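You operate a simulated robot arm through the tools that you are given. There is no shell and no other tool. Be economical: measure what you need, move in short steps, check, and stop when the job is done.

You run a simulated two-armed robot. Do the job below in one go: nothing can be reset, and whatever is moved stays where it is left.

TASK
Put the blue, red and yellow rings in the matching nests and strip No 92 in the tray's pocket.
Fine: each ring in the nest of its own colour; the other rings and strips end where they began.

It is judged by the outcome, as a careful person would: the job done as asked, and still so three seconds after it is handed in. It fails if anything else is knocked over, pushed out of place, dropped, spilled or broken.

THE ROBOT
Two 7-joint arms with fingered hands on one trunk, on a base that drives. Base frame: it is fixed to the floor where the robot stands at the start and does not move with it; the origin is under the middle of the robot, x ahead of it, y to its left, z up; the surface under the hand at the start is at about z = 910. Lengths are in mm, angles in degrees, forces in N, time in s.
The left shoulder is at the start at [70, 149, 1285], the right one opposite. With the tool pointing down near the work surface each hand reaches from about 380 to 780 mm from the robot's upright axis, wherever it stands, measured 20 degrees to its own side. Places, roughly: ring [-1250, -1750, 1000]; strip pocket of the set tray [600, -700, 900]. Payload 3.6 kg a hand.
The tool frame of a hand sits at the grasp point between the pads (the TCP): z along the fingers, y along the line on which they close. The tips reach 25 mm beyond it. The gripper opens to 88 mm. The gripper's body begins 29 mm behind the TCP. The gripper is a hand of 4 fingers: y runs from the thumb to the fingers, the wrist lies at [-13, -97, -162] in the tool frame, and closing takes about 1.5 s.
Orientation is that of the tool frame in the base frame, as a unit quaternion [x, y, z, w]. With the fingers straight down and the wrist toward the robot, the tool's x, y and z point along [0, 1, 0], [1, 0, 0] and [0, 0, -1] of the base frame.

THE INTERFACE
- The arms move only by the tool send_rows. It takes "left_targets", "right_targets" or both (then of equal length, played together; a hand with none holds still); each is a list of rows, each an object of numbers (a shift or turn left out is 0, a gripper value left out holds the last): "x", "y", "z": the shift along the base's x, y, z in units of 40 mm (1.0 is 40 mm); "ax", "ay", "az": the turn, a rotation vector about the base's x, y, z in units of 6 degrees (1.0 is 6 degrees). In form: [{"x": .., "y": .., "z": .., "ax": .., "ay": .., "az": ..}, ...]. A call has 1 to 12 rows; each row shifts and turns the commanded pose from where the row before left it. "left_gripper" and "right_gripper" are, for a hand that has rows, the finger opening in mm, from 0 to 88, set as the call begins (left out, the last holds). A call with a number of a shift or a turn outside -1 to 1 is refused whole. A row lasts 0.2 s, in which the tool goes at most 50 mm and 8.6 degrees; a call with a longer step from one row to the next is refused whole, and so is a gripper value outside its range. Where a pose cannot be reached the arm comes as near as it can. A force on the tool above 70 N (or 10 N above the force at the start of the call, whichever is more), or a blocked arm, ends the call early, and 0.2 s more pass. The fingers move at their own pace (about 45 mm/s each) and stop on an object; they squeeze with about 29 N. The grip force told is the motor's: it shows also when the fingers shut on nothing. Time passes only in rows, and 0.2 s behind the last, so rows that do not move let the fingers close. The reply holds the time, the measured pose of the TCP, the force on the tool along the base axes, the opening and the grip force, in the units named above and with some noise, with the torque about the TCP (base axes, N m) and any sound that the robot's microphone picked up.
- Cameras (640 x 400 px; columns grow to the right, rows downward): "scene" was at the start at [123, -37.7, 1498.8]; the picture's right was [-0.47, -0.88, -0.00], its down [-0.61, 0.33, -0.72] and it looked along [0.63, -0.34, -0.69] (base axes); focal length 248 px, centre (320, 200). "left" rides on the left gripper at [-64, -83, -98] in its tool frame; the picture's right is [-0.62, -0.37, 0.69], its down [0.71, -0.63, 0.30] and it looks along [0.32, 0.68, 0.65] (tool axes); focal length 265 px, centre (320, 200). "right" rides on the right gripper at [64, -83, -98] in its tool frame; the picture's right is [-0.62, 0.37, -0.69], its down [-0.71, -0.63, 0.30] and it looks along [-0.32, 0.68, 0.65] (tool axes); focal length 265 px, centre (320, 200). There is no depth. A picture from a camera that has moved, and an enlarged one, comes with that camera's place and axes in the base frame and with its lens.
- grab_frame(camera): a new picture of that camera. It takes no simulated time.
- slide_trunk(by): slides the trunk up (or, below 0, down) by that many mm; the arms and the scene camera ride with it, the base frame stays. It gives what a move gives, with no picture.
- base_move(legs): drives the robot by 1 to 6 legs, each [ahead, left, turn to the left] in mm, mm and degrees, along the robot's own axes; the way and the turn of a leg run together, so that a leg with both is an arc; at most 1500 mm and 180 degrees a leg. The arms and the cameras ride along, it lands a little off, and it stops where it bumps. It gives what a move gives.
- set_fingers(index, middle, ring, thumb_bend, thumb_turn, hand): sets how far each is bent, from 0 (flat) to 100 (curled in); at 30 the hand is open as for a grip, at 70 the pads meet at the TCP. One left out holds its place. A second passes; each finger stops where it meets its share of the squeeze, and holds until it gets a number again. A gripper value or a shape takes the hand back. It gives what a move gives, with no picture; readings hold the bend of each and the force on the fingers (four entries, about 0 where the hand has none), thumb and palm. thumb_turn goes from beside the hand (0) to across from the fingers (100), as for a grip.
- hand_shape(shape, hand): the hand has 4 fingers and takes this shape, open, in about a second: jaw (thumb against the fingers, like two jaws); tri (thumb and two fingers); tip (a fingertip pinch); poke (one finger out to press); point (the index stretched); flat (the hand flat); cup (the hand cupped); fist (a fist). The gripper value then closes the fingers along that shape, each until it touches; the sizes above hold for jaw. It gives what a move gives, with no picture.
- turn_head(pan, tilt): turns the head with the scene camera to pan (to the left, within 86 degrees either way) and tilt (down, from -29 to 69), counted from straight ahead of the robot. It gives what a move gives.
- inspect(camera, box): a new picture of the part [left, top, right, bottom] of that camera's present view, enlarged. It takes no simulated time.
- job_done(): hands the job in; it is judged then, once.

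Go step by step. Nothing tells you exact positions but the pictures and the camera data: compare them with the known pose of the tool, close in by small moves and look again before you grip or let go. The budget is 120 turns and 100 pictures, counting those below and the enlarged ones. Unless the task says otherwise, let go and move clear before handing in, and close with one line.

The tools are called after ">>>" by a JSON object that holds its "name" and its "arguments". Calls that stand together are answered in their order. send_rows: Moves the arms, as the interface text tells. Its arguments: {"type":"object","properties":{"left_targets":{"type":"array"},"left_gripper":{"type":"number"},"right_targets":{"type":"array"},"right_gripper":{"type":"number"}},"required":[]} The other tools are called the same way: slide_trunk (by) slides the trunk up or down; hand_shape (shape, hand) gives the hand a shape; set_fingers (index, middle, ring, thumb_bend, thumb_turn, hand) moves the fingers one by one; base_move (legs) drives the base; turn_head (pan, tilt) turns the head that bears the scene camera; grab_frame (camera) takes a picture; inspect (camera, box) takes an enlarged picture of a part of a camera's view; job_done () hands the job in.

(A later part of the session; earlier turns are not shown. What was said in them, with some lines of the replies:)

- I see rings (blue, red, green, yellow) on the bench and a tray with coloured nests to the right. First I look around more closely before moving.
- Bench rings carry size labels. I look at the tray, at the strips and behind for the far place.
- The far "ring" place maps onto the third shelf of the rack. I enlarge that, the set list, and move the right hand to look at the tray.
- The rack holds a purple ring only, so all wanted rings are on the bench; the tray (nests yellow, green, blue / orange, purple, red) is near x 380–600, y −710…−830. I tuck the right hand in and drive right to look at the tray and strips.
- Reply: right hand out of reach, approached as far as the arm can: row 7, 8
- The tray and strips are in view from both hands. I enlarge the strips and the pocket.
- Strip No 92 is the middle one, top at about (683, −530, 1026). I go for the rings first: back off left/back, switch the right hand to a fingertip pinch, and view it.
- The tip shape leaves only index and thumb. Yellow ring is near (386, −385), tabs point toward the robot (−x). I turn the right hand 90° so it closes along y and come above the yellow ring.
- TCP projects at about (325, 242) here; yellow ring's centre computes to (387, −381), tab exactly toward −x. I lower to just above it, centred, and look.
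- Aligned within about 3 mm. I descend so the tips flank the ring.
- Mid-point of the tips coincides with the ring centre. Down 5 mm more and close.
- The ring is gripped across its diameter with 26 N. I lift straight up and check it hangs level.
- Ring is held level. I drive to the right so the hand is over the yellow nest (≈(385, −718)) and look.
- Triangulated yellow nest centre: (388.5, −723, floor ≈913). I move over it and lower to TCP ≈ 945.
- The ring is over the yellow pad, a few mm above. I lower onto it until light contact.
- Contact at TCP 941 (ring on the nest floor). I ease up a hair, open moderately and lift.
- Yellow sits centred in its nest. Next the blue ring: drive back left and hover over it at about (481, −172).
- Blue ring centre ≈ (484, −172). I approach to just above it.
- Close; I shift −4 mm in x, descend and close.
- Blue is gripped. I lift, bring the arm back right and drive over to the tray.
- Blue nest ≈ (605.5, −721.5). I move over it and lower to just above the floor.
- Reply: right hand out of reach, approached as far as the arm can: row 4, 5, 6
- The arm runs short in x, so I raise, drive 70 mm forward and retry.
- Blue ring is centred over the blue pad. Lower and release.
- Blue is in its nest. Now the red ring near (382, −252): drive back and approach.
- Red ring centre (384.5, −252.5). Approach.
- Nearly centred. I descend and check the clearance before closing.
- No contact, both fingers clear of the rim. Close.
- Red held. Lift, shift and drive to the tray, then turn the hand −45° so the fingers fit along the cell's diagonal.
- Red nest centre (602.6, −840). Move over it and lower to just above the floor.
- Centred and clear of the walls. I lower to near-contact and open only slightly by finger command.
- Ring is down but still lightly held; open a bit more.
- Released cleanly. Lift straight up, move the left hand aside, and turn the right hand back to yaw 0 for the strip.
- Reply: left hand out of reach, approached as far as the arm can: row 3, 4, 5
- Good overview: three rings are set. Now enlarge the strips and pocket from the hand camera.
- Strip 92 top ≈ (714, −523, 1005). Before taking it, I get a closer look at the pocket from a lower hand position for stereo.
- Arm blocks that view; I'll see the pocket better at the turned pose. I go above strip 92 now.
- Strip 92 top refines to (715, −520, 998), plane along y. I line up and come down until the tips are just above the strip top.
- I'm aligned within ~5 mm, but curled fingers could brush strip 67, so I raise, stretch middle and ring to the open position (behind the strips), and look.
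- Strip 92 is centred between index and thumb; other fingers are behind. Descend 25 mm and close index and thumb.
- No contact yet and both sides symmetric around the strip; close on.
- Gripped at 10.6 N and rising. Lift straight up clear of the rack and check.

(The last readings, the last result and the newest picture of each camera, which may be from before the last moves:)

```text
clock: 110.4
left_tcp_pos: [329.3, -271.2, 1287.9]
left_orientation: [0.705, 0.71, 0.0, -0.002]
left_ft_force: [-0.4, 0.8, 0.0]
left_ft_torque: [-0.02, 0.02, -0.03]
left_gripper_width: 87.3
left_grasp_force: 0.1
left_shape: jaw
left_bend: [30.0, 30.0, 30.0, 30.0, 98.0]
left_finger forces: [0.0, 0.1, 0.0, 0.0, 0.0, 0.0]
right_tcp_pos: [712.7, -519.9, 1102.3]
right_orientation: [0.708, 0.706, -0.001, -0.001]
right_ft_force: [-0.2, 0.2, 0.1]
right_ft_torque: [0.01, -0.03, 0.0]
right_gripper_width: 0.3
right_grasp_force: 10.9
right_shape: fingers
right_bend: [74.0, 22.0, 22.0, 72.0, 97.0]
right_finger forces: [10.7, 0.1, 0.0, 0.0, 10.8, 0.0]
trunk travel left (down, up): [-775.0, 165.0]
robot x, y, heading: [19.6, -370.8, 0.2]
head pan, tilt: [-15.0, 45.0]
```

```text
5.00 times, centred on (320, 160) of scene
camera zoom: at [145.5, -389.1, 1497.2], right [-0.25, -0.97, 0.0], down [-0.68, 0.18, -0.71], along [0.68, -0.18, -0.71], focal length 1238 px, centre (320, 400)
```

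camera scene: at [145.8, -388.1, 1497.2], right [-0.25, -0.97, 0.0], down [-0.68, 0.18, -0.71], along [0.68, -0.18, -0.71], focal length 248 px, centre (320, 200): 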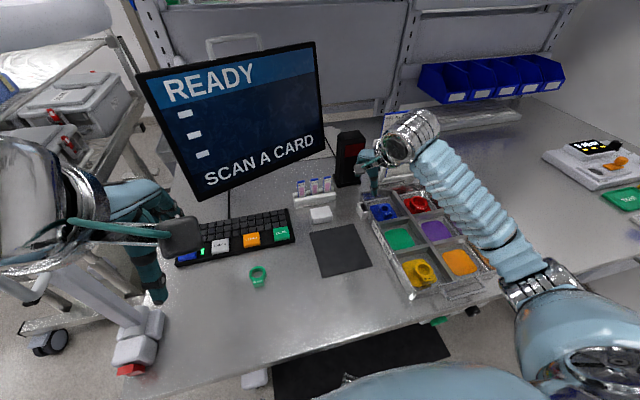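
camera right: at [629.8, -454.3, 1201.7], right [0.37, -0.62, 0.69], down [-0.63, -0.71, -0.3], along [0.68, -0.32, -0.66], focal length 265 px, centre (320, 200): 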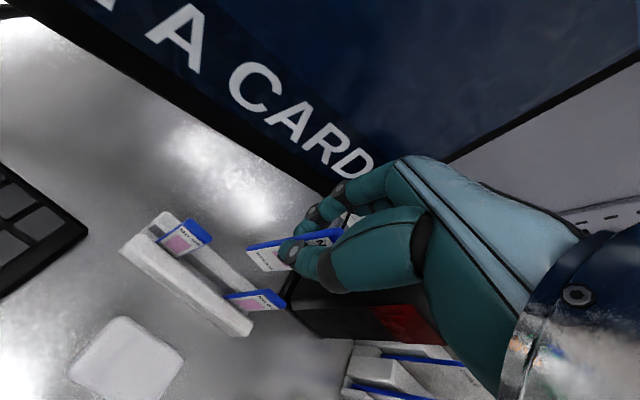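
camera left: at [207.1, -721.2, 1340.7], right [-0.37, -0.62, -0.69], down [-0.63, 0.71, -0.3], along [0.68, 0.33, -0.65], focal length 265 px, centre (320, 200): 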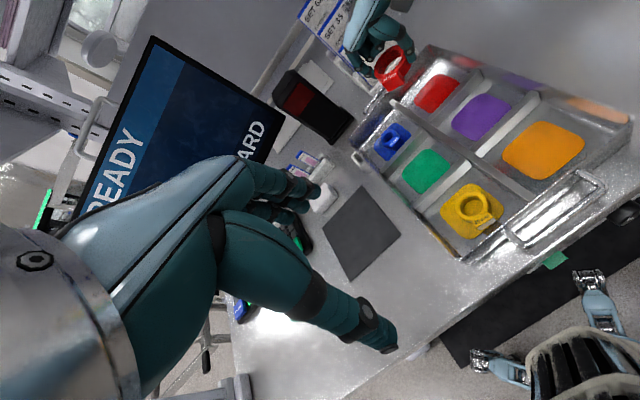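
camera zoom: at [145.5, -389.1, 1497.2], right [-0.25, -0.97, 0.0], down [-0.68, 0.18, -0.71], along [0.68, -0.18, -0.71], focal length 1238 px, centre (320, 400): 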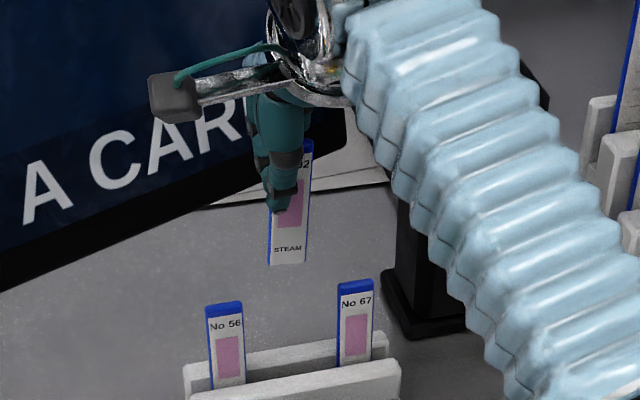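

Strip 92 is held upright; the neighbours stand undisturbed. I back off, turn 90° and go near the pocket to look.

>>> {"name": "send_rows", "arguments": {"right_targets": [{"x": -0.7}, {"x": -0.8}, {"x": -0.8}, {"x": -0.5, "az": 1}, {"az": 1, "y": -0.2}, {"az": 1, "y": -0.2}, {"az": 1, "y": -0.2}, {"az": 1, "y": -0.2}, {"az": 1, "y": -0.2}, {"az": 1, "y": -0.2}, {"az": 1, "y": -0.2}, {"az": 1, "y": -0.2}]}}

>>> {"name": "send_rows", "arguments": {"right_targets": [{"az": 1, "y": -0.2}, {"az": 1, "y": -0.2}, {"az": 1, "y": -0.2}, {"az": 1, "y": -0.2}, {"az": 1, "y": -0.2}, {"az": 1, "y": -0.2}, {}]}}

>>> {"name": "grab_frame", "arguments": {"camera": "right"}}

>>> {"name": "inspect", "arguments": {"camera": "scene", "box": [304, 140, 432, 220]}}

```text
clock: 113.0
left_tcp_pos: [329.7, -271.1, 1289.2]
left_orientation: [0.706, 0.708, 0.0, -0.001]
left_ft_force: [-0.5, -0.3, 0.0]
left_ft_torque: [0.01, -0.01, 0.02]
left_gripper_width: 87.6
left_grasp_force: 0.0
left_shape: jaw
left_bend: [30.0, 30.0, 30.0, 30.0, 98.0]
left_finger forces: [0.1, 0.0, 0.0, 0.0, 0.0, 0.0]
right_tcp_pos: [600.6, -582.6, 1101.0]
right_orientation: [0.309, 0.951, -0.001, 0.0]
right_ft_force: [0.0, 0.6, 0.1]
right_ft_torque: [0.02, -0.01, -0.01]
right_gripper_width: 0.0
right_grasp_force: 10.8
right_shape: fingers
right_bend: [74.0, 22.0, 22.0, 72.0, 97.0]
right_finger forces: [10.7, 0.0, 0.0, 0.1, 10.8, 0.1]
trunk travel left (down, up): [-775.0, 165.0]
robot x, y, heading: [16.5, -371.1, 0.3]
head pan, tilt: [-15.0, 45.0]
```

```text
clock: 114.6
left_tcp_pos: [329.7, -270.9, 1288.4]
left_orientation: [0.706, 0.709, 0.0, -0.001]
left_ft_force: [1.0, -0.5, -0.1]
left_ft_torque: [-0.02, -0.02, 0.02]
left_gripper_width: 87.6
left_grasp_force: 0.0
left_shape: jaw
left_bend: [30.0, 30.0, 30.0, 30.0, 98.0]
left_finger forces: [0.1, 0.0, 0.0, 0.1, 0.0, 0.1]
right_tcp_pos: [601.2, -631.4, 1102.7]
right_orientation: [0.0, 1.0, -0.001, 0.0]
right_ft_force: [0.0, -0.1, -0.2]
right_ft_torque: [-0.02, -0.01, 0.02]
right_gripper_width: 0.0
right_grasp_force: 11.0
right_shape: fingers
right_bend: [74.0, 22.0, 22.0, 72.0, 97.0]
right_finger forces: [10.8, 0.1, 0.1, 0.1, 10.8, 0.0]
trunk travel left (down, up): [-775.0, 165.0]
robot x, y, heading: [13.6, -370.9, 0.1]
head pan, tilt: [-15.0, 45.0]
```

```text
18 pictures are left
camera right: at [536.1, -713.2, 1202.2], right [0.62, 0.37, 0.69], down [0.71, -0.63, -0.3], along [0.32, 0.68, -0.66], focal length 265 px, centre (320, 200)
```

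right: 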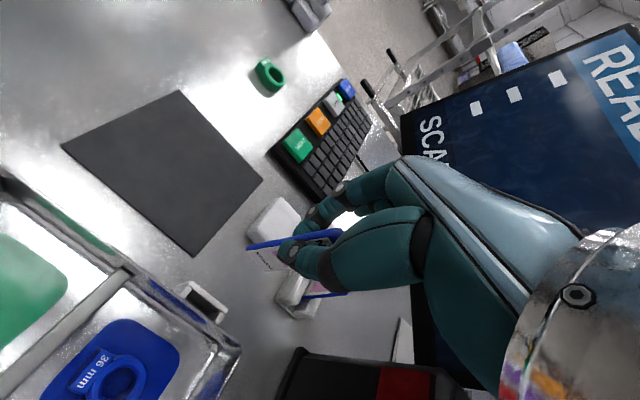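

```text
5.00 times, centred on (368, 180) of scene
camera zoom: at [144.8, -388.9, 1497.3], right [-0.25, -0.97, 0.0], down [-0.68, 0.18, -0.71], along [0.68, -0.18, -0.71], focal length 1238 px, centre (80, 300)
```

zoom: 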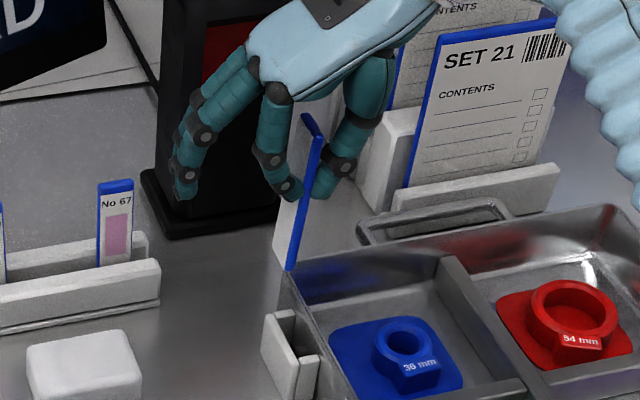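

Strip bottom is at about (598, −627, 1027). I enlarge the pocket in both cameras to triangulate it.

>>> {"name": "inspect", "arguments": {"camera": "right", "box": [152, 260, 248, 320]}}

>>> {"name": "inspect", "arguments": {"camera": "scene", "box": [344, 190, 392, 220]}}

```text
6.67 times, centred on (200, 290) of right
camera zoom: at [536.1, -713.2, 1202.2], right [0.62, 0.37, 0.69], down [0.71, -0.63, -0.3], along [0.32, 0.68, -0.66], focal length 1769 px, centre (1120, -400)
```

zoom: 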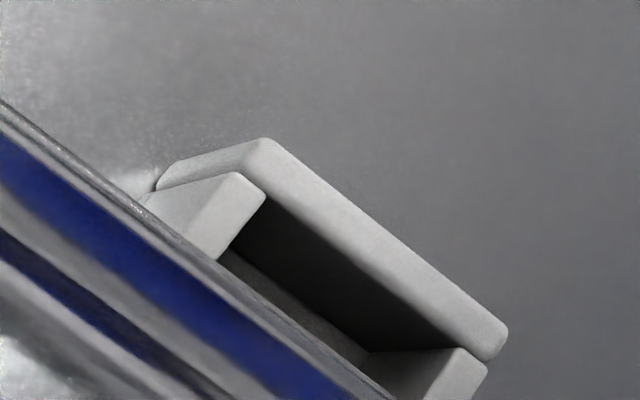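

```text
13.33 times, centred on (368, 205) of scene
camera zoom: at [144.8, -388.9, 1497.3], right [-0.25, -0.97, 0.0], down [-0.68, 0.18, -0.71], along [0.68, -0.18, -0.71], focal length 3301 px, centre (-320, 133)
```

zoom: 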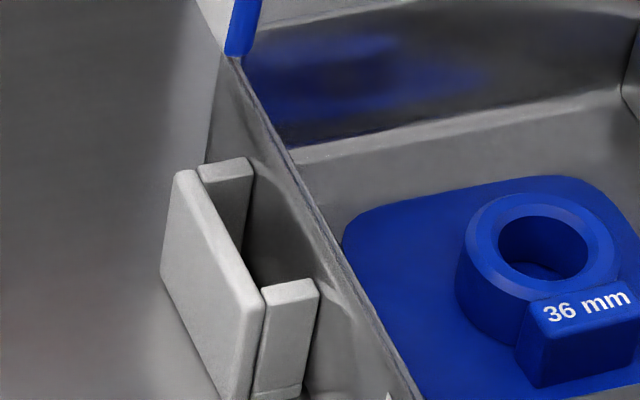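

Triangulated slot: x 598–633, y −645…−655, rim top 941; tray rim ~958. I straighten the strip's small tilt, move over the slot centre (615.5, −650) and lower part-way, then check.

>>> {"name": "send_rows", "arguments": {"right_targets": [{"x": 0.2, "y": -0.25, "ax": -0.3, "ay": -0.15}, {"x": 0.16, "y": -0.22, "ax": -0.3, "ay": -0.15}, {"z": -0.5}, {"z": -0.6}, {"z": -0.4}, {}]}}

>>> {"name": "inspect", "arguments": {"camera": "right", "box": [170, 200, 330, 300]}}

>>> {"name": "inspect", "arguments": {"camera": "scene", "box": [336, 160, 400, 200]}}

```text
clock: 116.0
left_tcp_pos: [329.8, -271.5, 1288.6]
left_orientation: [0.706, 0.708, 0.0, -0.002]
left_ft_force: [-0.7, 0.2, -0.3]
left_ft_torque: [-0.03, 0.02, -0.02]
left_gripper_width: 87.9
left_grasp_force: 0.1
left_shape: jaw
left_bend: [30.0, 30.0, 30.0, 30.0, 98.0]
left_finger forces: [0.0, 0.0, 0.0, 0.1, 0.0, 0.2]
right_tcp_pos: [615.3, -650.2, 1041.4]
right_orientation: [0.002, 0.999, -0.032, 0.016]
right_ft_force: [-0.6, -0.3, -0.1]
right_ft_torque: [0.01, 0.02, 0.02]
right_gripper_width: 0.2
right_grasp_force: 11.0
right_shape: fingers
right_bend: [74.0, 22.0, 22.0, 72.0, 97.0]
right_finger forces: [10.9, 0.0, 0.0, 0.0, 10.7, 0.1]
trunk travel left (down, up): [-775.0, 165.0]
robot x, y, heading: [15.5, -372.7, 0.0]
head pan, tilt: [-15.0, 45.0]
```

```text
4.00 times, centred on (250, 250) of right
camera zoom: at [547.7, -725.0, 1144.3], right [0.6, 0.41, 0.69], down [0.72, -0.65, -0.24], along [0.35, 0.64, -0.69], focal length 1062 px, centre (600, 0)
```

zoom: 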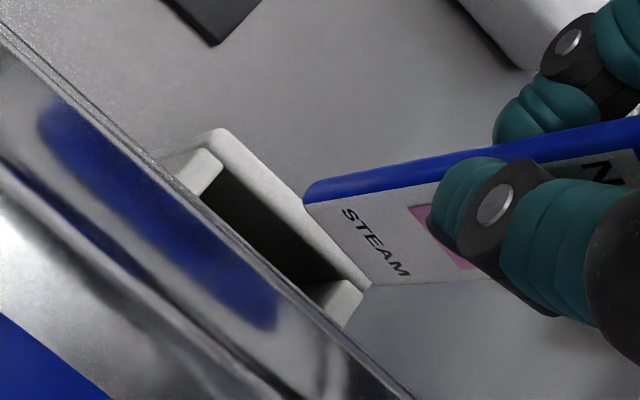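

```text
10.00 times, centred on (368, 180) of scene
camera zoom: at [144.8, -389.0, 1497.3], right [-0.25, -0.97, 0.0], down [-0.68, 0.18, -0.71], along [0.68, -0.18, -0.71], focal length 2476 px, centre (-160, 400)
```

zoom: 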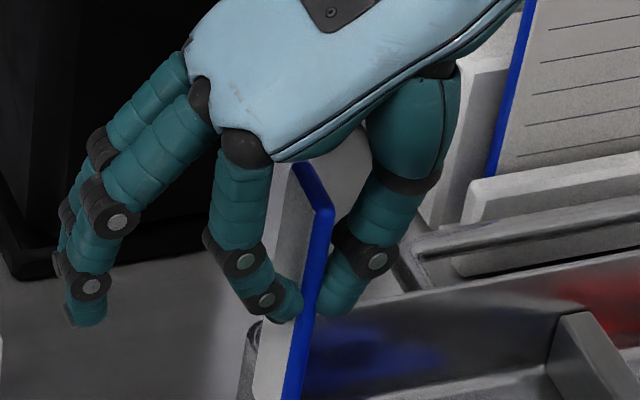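

The strip's bottom is over the slot centre but its edge runs ~10° off the slot direction. I turn the hand +10° about vertical and recheck.

>>> {"name": "send_rows", "arguments": {"right_targets": [{"az": 0.9}, {"az": 0.8}, {}]}}

>>> {"name": "inspect", "arguments": {"camera": "right", "box": [170, 200, 330, 300]}}

```text
clock: 116.8
left_tcp_pos: [329.5, -271.8, 1288.9]
left_orientation: [0.706, 0.708, -0.001, 0.0]
left_ft_force: [0.5, 0.1, 0.5]
left_ft_torque: [0.02, -0.02, -0.02]
left_gripper_width: 87.6
left_grasp_force: 0.1
left_shape: jaw
left_bend: [30.0, 30.0, 30.0, 30.0, 98.0]
left_finger forces: [0.0, 0.1, 0.1, 0.0, 0.1, 0.0]
right_tcp_pos: [615.5, -648.9, 1042.1]
right_orientation: [-0.087, 0.996, -0.031, 0.018]
right_ft_force: [-0.3, 0.1, -0.7]
right_ft_torque: [0.01, -0.01, -0.01]
right_gripper_width: 0.0
right_grasp_force: 10.6
right_shape: fingers
right_bend: [74.0, 22.0, 22.0, 72.0, 97.0]
right_finger forces: [10.8, 0.0, 0.1, 0.0, 10.9, 0.0]
trunk travel left (down, up): [-775.0, 165.0]
robot x, y, heading: [14.6, -368.2, 0.2]
head pan, tilt: [-15.0, 45.0]
```

```text
4.00 times, centred on (250, 250) of right
camera zoom: at [562.9, -736.0, 1144.7], right [0.52, 0.51, 0.69], down [0.83, -0.51, -0.24], along [0.23, 0.69, -0.69], focal length 1062 px, centre (600, 0)
```

zoom: 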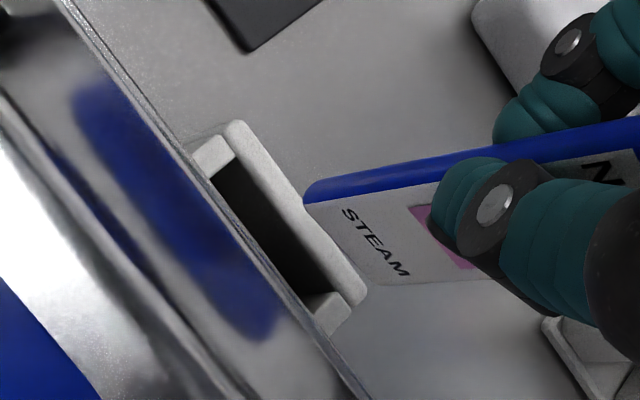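

Now parallel. Slight shift (−2, −1.5 mm) and lower until the bottom is just above the slot, then look once more.

>>> {"name": "send_rows", "arguments": {"right_targets": [{"x": -0.05, "y": -0.05, "z": -0.2}, {"z": -0.2}, {}]}}

>>> {"name": "inspect", "arguments": {"camera": "right", "box": [190, 200, 318, 280]}}

>>> {"name": "inspect", "arguments": {"camera": "scene", "box": [344, 180, 392, 210]}}

```text
clock: 117.6
left_tcp_pos: [329.2, -270.6, 1288.1]
left_orientation: [0.705, 0.709, 0.0, -0.001]
left_ft_force: [0.3, 0.0, 0.3]
left_ft_torque: [0.0, 0.02, -0.01]
left_gripper_width: 87.6
left_grasp_force: 0.0
left_shape: jaw
left_bend: [30.0, 30.0, 30.0, 30.0, 98.0]
left_finger forces: [0.0, 0.0, 0.0, 0.0, 0.0, 0.1]
right_tcp_pos: [613.8, -651.2, 1026.4]
right_orientation: [-0.088, 0.995, -0.03, 0.018]
right_ft_force: [-1.0, 0.1, 0.3]
right_ft_torque: [-0.03, -0.02, 0.05]
right_gripper_width: 0.0
right_grasp_force: 10.7
right_shape: fingers
right_bend: [74.0, 22.0, 22.0, 72.0, 97.0]
right_finger forces: [10.8, 0.1, 0.0, 0.0, 10.9, 0.0]
trunk travel left (down, up): [-775.0, 165.0]
robot x, y, heading: [19.5, -371.3, 0.1]
head pan, tilt: [-15.0, 45.0]
```

```text
5.00 times, centred on (254, 240) of right
camera zoom: at [560.7, -737.8, 1128.7], right [0.52, 0.51, 0.69], down [0.83, -0.51, -0.24], along [0.23, 0.69, -0.69], focal length 1327 px, centre (650, 0)
```

zoom: 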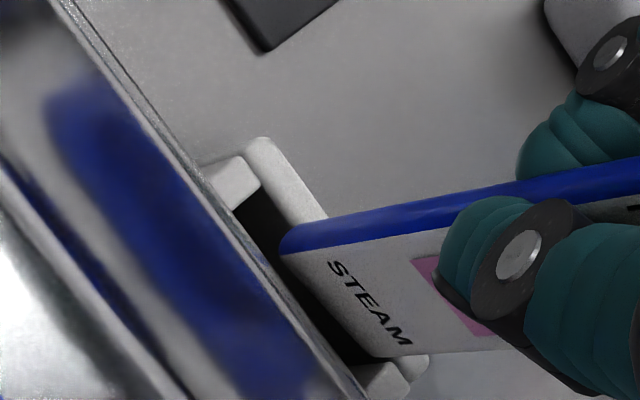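

```text
13.33 times, centred on (368, 195) of scene
camera zoom: at [145.3, -388.9, 1497.2], right [-0.25, -0.97, 0.0], down [-0.68, 0.18, -0.71], along [0.68, -0.18, -0.71], focal length 3301 px, centre (-320, 267)
```

zoom: 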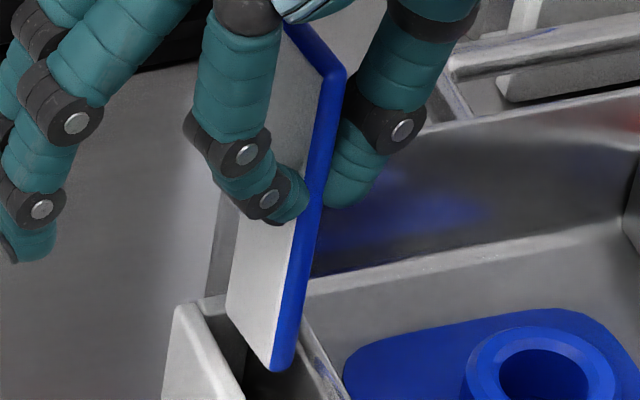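

Both views say I over-turned by ~5°. I turn back 4.8°, then lower 20 mm into the slot watching the force.

>>> {"name": "send_rows", "arguments": {"right_targets": [{"az": -0.8, "x": -0.02, "y": 0.02}, {}, {"z": -0.15}, {"z": -0.15}, {"z": -0.1}, {"z": -0.1}, {}]}}

>>> {"name": "inspect", "arguments": {"camera": "right", "box": [190, 200, 318, 280]}}

>>> {"name": "inspect", "arguments": {"camera": "scene", "box": [344, 185, 392, 215]}}

```text
clock: 119.2
left_tcp_pos: [329.5, -270.4, 1289.4]
left_orientation: [0.706, 0.708, 0.0, -0.001]
left_ft_force: [0.0, 0.0, -0.3]
left_ft_torque: [0.02, 0.01, -0.02]
left_gripper_width: 87.8
left_grasp_force: 0.1
left_shape: jaw
left_bend: [30.0, 30.0, 30.0, 30.0, 98.0]
left_finger forces: [0.0, 0.0, 0.1, 0.1, 0.0, 0.0]
right_tcp_pos: [611.5, -650.6, 1006.3]
right_orientation: [-0.047, 0.998, -0.032, 0.017]
right_ft_force: [0.7, -0.4, 1.0]
right_ft_torque: [-0.01, 0.01, -0.04]
right_gripper_width: 0.1
right_grasp_force: 10.8
right_shape: fingers
right_bend: [74.0, 22.0, 22.0, 72.0, 97.0]
right_finger forces: [10.8, 0.0, 0.0, 0.0, 10.8, 0.0]
trunk travel left (down, up): [-775.0, 165.0]
robot x, y, heading: [10.2, -368.6, 0.1]
head pan, tilt: [-15.0, 45.0]
```

```text
5.00 times, centred on (254, 240) of right
camera zoom: at [552.4, -731.8, 1108.8], right [0.56, 0.47, 0.69], down [0.78, -0.58, -0.24], along [0.28, 0.67, -0.69], focal length 1327 px, centre (650, 0)
```

zoom: 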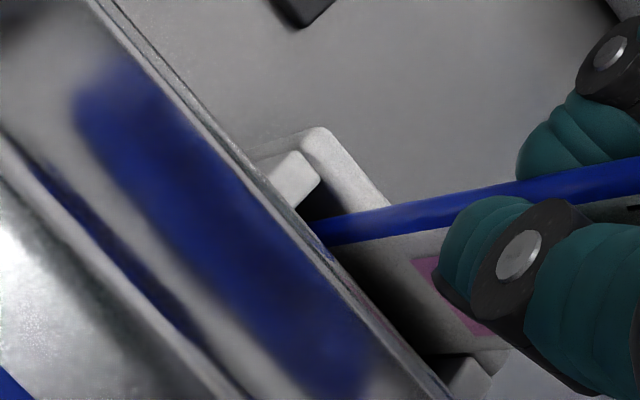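

```text
13.33 times, centred on (368, 200) of scene
camera zoom: at [145.1, -389.2, 1497.2], right [-0.25, -0.97, 0.0], down [-0.68, 0.18, -0.71], along [0.68, -0.18, -0.71], focal length 3301 px, centre (-320, 200)
```

zoom: 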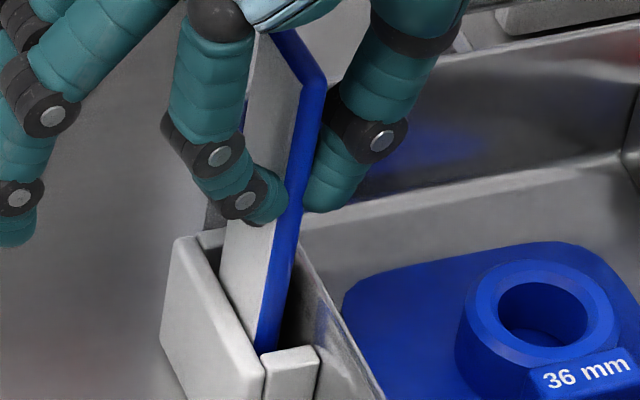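

The strip has entered the slot freely. Continue down gently to the floor.

>>> {"name": "send_rows", "arguments": {"right_targets": [{"z": -0.1}, {"z": -0.1}, {"z": -0.1}, {"z": -0.08}, {}]}}

>>> {"name": "inspect", "arguments": {"camera": "scene", "box": [344, 185, 392, 215]}}

```text
clock: 120.4
left_tcp_pos: [329.2, -270.9, 1287.9]
left_orientation: [0.705, 0.709, 0.0, -0.002]
left_ft_force: [0.0, 0.1, 0.0]
left_ft_torque: [0.03, 0.0, 0.0]
left_gripper_width: 87.4
left_grasp_force: 0.0
left_shape: jaw
left_bend: [30.0, 30.0, 30.0, 30.0, 98.0]
left_finger forces: [0.0, 0.1, 0.1, 0.1, 0.0, 0.1]
right_tcp_pos: [612.6, -650.5, 990.4]
right_orientation: [-0.047, 0.998, -0.031, 0.017]
right_ft_force: [0.0, -0.2, 0.4]
right_ft_torque: [-0.02, -0.02, 0.0]
right_gripper_width: 0.0
right_grasp_force: 10.4
right_shape: fingers
right_bend: [74.0, 22.0, 22.0, 72.0, 97.0]
right_finger forces: [10.9, 0.1, 0.0, 0.0, 10.8, 0.0]
trunk travel left (down, up): [-775.0, 165.0]
robot x, y, heading: [13.8, -368.3, 0.7]
head pan, tilt: [-15.0, 45.0]
```

```text
13.33 times, centred on (368, 200) of scene
camera zoom: at [145.3, -389.1, 1497.2], right [-0.25, -0.97, 0.0], down [-0.68, 0.18, -0.71], along [0.68, -0.18, -0.71], focal length 3301 px, centre (-320, 200)
```

zoom: 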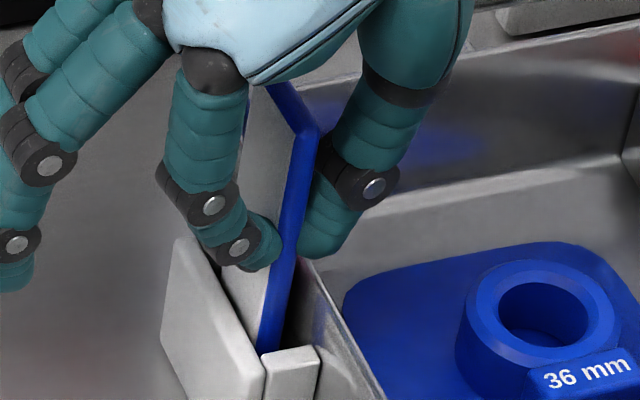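

Still free; a few more mm in small steps.

>>> {"name": "send_rows", "arguments": {"right_targets": [{"z": -0.06}, {"z": -0.06}, {}]}}

>>> {"name": "send_rows", "arguments": {"right_targets": [{"z": -0.06}, {}]}}

```text
clock: 121.2
left_tcp_pos: [328.7, -270.9, 1288.6]
left_orientation: [0.705, 0.709, 0.0, 0.0]
left_ft_force: [0.2, 0.4, -0.4]
left_ft_torque: [-0.02, -0.04, 0.0]
left_gripper_width: 87.9
left_grasp_force: 0.1
left_shape: jaw
left_bend: [30.0, 30.0, 30.0, 30.0, 98.0]
left_finger forces: [0.0, 0.0, 0.0, 0.0, 0.0, 0.0]
right_tcp_pos: [612.0, -650.7, 987.5]
right_orientation: [-0.047, 0.998, -0.032, 0.018]
right_ft_force: [-1.7, 1.2, 5.4]
right_ft_torque: [-0.01, 0.04, 0.0]
right_gripper_width: 0.0
right_grasp_force: 11.9
right_shape: fingers
right_bend: [74.0, 22.0, 22.0, 72.0, 97.0]
right_finger forces: [12.0, 0.0, 0.1, 0.1, 11.7, 0.1]
trunk travel left (down, up): [-775.0, 165.0]
robot x, y, heading: [18.0, -370.6, 0.3]
head pan, tilt: [-15.0, 45.0]
```

```text
clock: 121.8
left_tcp_pos: [327.6, -270.7, 1289.1]
left_orientation: [0.705, 0.709, 0.001, -0.001]
left_ft_force: [-1.0, 0.1, -0.1]
left_ft_torque: [0.01, 0.03, -0.02]
left_gripper_width: 87.7
left_grasp_force: 0.0
left_shape: jaw
left_bend: [30.0, 30.0, 30.0, 30.0, 98.0]
left_finger forces: [0.0, 0.1, 0.1, 0.0, 0.0, 0.1]
right_tcp_pos: [611.5, -650.4, 985.8]
right_orientation: [-0.047, 0.998, -0.032, 0.019]
right_ft_force: [0.2, -0.1, 14.6]
right_ft_torque: [-0.03, 0.06, -0.04]
right_gripper_width: 0.2
right_grasp_force: 13.9
right_shape: fingers
right_bend: [75.0, 22.0, 22.0, 72.0, 97.0]
right_finger forces: [13.4, 0.1, 0.0, 0.1, 13.2, 0.0]
trunk travel left (down, up): [-775.0, 165.0]
robot x, y, heading: [15.5, -369.4, 0.1]
head pan, tilt: [-15.0, 45.0]
```

The strip stands on the pocket floor. Ease up, open slightly and check before lifting.

>>> {"name": "send_rows", "arguments": {"right_targets": [{"z": 0.05}, {}]}}

>>> {"name": "set_fingers", "arguments": {"hand": "right", "index": 52, "thumb_bend": 56}}

>>> {"name": "inspect", "arguments": {"camera": "scene", "box": [344, 185, 392, 215]}}

```text
clock: 122.4
left_tcp_pos: [327.8, -270.7, 1289.0]
left_orientation: [0.706, 0.708, 0.0, -0.001]
left_ft_force: [1.1, -0.1, 0.2]
left_ft_torque: [0.0, 0.01, 0.01]
left_gripper_width: 87.4
left_grasp_force: 0.1
left_shape: jaw
left_bend: [30.0, 30.0, 30.0, 30.0, 98.0]
left_finger forces: [0.0, 0.0, 0.0, 0.0, 0.1, 0.0]
right_tcp_pos: [610.4, -650.0, 987.2]
right_orientation: [-0.047, 0.998, -0.032, 0.017]
right_ft_force: [1.2, -0.3, 9.2]
right_ft_torque: [-0.03, 0.03, 0.0]
right_gripper_width: 0.0
right_grasp_force: 12.6
right_shape: fingers
right_bend: [75.0, 22.0, 22.0, 72.0, 97.0]
right_finger forces: [12.9, 0.1, 0.0, 0.1, 12.5, 0.1]
trunk travel left (down, up): [-775.0, 165.0]
robot x, y, heading: [18.1, -368.8, 0.3]
head pan, tilt: [-15.0, 45.0]
```

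```text
clock: 123.4
left_tcp_pos: [331.8, -271.1, 1289.0]
left_orientation: [0.705, 0.709, -0.001, -0.002]
left_ft_force: [-0.2, 0.1, -0.1]
left_ft_torque: [0.01, 0.0, 0.01]
left_gripper_width: 87.6
left_grasp_force: 0.1
left_shape: jaw
left_bend: [30.0, 30.0, 30.0, 30.0, 98.0]
left_finger forces: [0.0, 0.0, 0.1, 0.0, 0.1, 0.1]
right_tcp_pos: [613.2, -650.7, 984.7]
right_orientation: [-0.047, 0.998, -0.031, 0.016]
right_ft_force: [0.4, 0.4, 0.0]
right_ft_torque: [0.0, -0.01, -0.01]
right_gripper_width: 32.1
right_grasp_force: 0.1
right_shape: fingers
right_bend: [52.0, 22.0, 22.0, 56.0, 97.0]
right_finger forces: [0.0, 0.1, 0.1, 0.0, 0.0, 0.0]
trunk travel left (down, up): [-775.0, 165.0]
robot x, y, heading: [16.8, -371.0, 0.3]
head pan, tilt: [-15.0, 45.0]
```

```text
13.33 times, centred on (368, 200) of scene
camera zoom: at [146.5, -389.5, 1497.1], right [-0.25, -0.97, 0.0], down [-0.68, 0.18, -0.71], along [0.68, -0.18, -0.71], focal length 3301 px, centre (-320, 200)
```

zoom: 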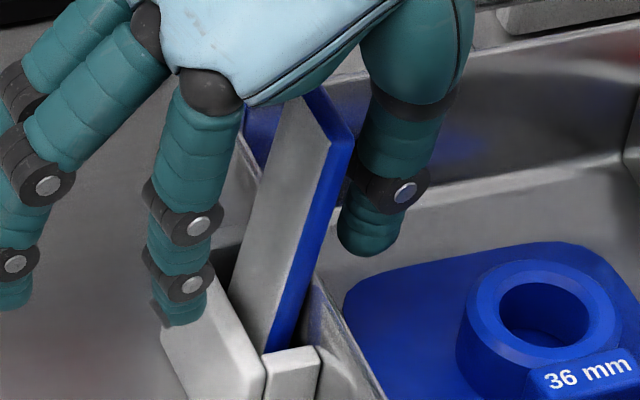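

Released; the strip leans lightly against the tray rim inside the pocket. I shift the hand 8 mm away from its leaning side and lift straight up.

>>> {"name": "send_rows", "arguments": {"right_targets": [{"y": -0.12, "z": 0.05}, {"y": -0.1, "z": 0.15}, {"z": 0.3}, {"z": 0.5}, {"z": 0.7}, {"z": 0.9}, {"z": 0.9}, {}]}}

>>> {"name": "inspect", "arguments": {"camera": "scene", "box": [288, 140, 480, 260]}}

```text
clock: 125.2
left_tcp_pos: [330.1, -271.7, 1288.1]
left_orientation: [0.705, 0.709, 0.0, -0.001]
left_ft_force: [0.8, 0.4, -1.2]
left_ft_torque: [-0.01, -0.02, 0.0]
left_gripper_width: 87.6
left_grasp_force: 0.0
left_shape: jaw
left_bend: [30.0, 30.0, 30.0, 30.0, 98.0]
left_finger forces: [0.1, 0.1, 0.1, 0.1, 0.0, 0.0]
right_tcp_pos: [611.0, -658.5, 1126.9]
right_orientation: [-0.046, 0.998, -0.031, 0.018]
right_ft_force: [-0.5, -0.4, -0.1]
right_ft_torque: [0.0, -0.01, 0.01]
right_gripper_width: 32.3
right_grasp_force: 0.0
right_shape: fingers
right_bend: [52.0, 22.0, 22.0, 56.0, 97.0]
right_finger forces: [0.0, 0.0, 0.0, 0.0, 0.0, 0.0]
trunk travel left (down, up): [-775.0, 165.0]
robot x, y, heading: [16.6, -371.2, 0.4]
head pan, tilt: [-15.0, 45.0]
```

```text
3.33 times, centred on (384, 200) of scene
camera zoom: at [145.7, -389.4, 1497.2], right [-0.25, -0.97, 0.0], down [-0.68, 0.18, -0.71], along [0.68, -0.18, -0.71], focal length 825 px, centre (107, 200)
```

zoom: 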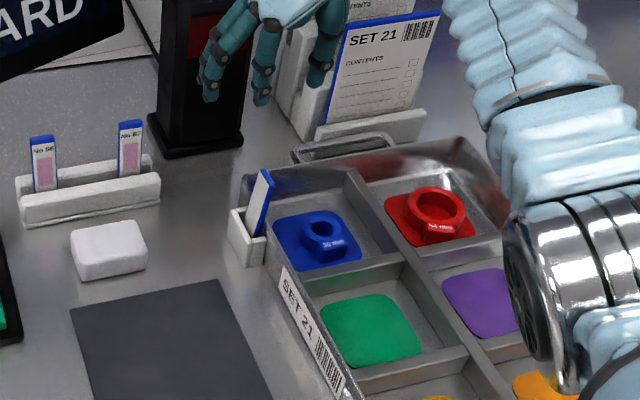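

All placed. I back the hand away and take a last overall look.

>>> {"name": "send_rows", "arguments": {"right_targets": [{"z": 0.9}, {"z": 0.5, "x": -0.5, "y": -0.7}, {"x": -0.8, "y": -0.8}, {"x": -0.8, "y": -0.8}, {"y": -0.8}, {}]}}

>>> {"name": "grab_frame", "arguments": {"camera": "scene"}}

>>> {"name": "grab_frame", "arguments": {"camera": "right"}}

```text
clock: 126.6
left_tcp_pos: [329.6, -271.5, 1288.3]
left_orientation: [0.706, 0.708, -0.001, -0.002]
left_ft_force: [-1.3, 0.4, -0.7]
left_ft_torque: [-0.01, 0.03, -0.01]
left_gripper_width: 87.4
left_grasp_force: 0.0
left_shape: jaw
left_bend: [30.0, 30.0, 30.0, 30.0, 98.0]
left_finger forces: [0.0, 0.0, 0.0, 0.0, 0.0, 0.0]
right_tcp_pos: [528.7, -783.5, 1182.1]
right_orientation: [-0.046, 0.998, -0.031, 0.017]
right_ft_force: [0.0, -0.2, -0.2]
right_ft_torque: [0.01, 0.0, 0.0]
right_gripper_width: 32.5
right_grasp_force: 0.1
right_shape: fingers
right_bend: [52.0, 22.0, 22.0, 56.0, 97.0]
right_finger forces: [0.0, 0.1, 0.1, 0.0, 0.1, 0.1]
trunk travel left (down, up): [-775.0, 165.0]
robot x, y, heading: [18.3, -370.3, 0.4]
head pan, tilt: [-15.0, 45.0]
```

```text
4 pictures are left
camera scene: at [146.6, -389.3, 1497.1], right [-0.25, -0.97, 0.0], down [-0.68, 0.18, -0.71], along [0.68, -0.18, -0.71], focal length 248 px, centre (320, 200)
```

scene: 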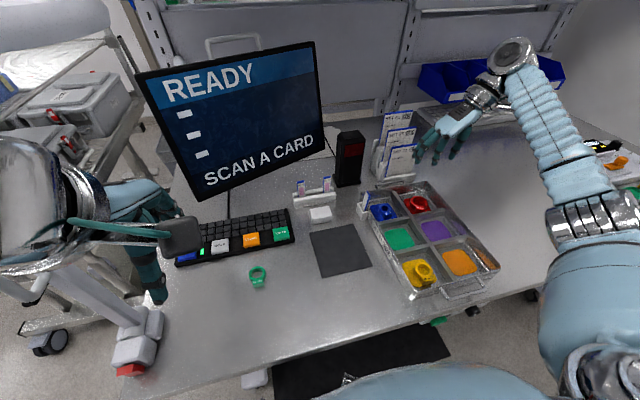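

```text
3 pictures are left
camera right: at [469.4, -864.9, 1285.1], right [0.56, 0.47, 0.69], down [0.78, -0.58, -0.24], along [0.28, 0.67, -0.69], focal length 265 px, centre (320, 200)
```

right: 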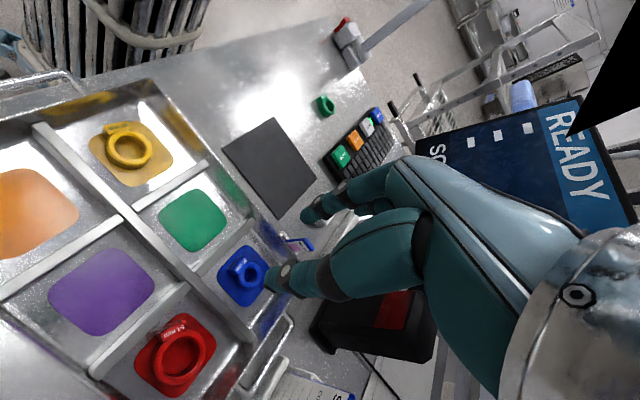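

The yellow, blue and red rings sit in their own nests, strip 92 stands in the pocket, and the green ring and strips 56 and 67 are where they began. I hand the job in.

>>> {"name": "job_done", "arguments": {}}

```text
The job is handed in.
```

The blue, red and yellow rings are each in the nest of their own colour, and strip No 92 is in the tray's pocket, leaning lightly against the tray rim. The green ring and strips 56 and 67 are where they began, and I never went near the purple ring on the rack.
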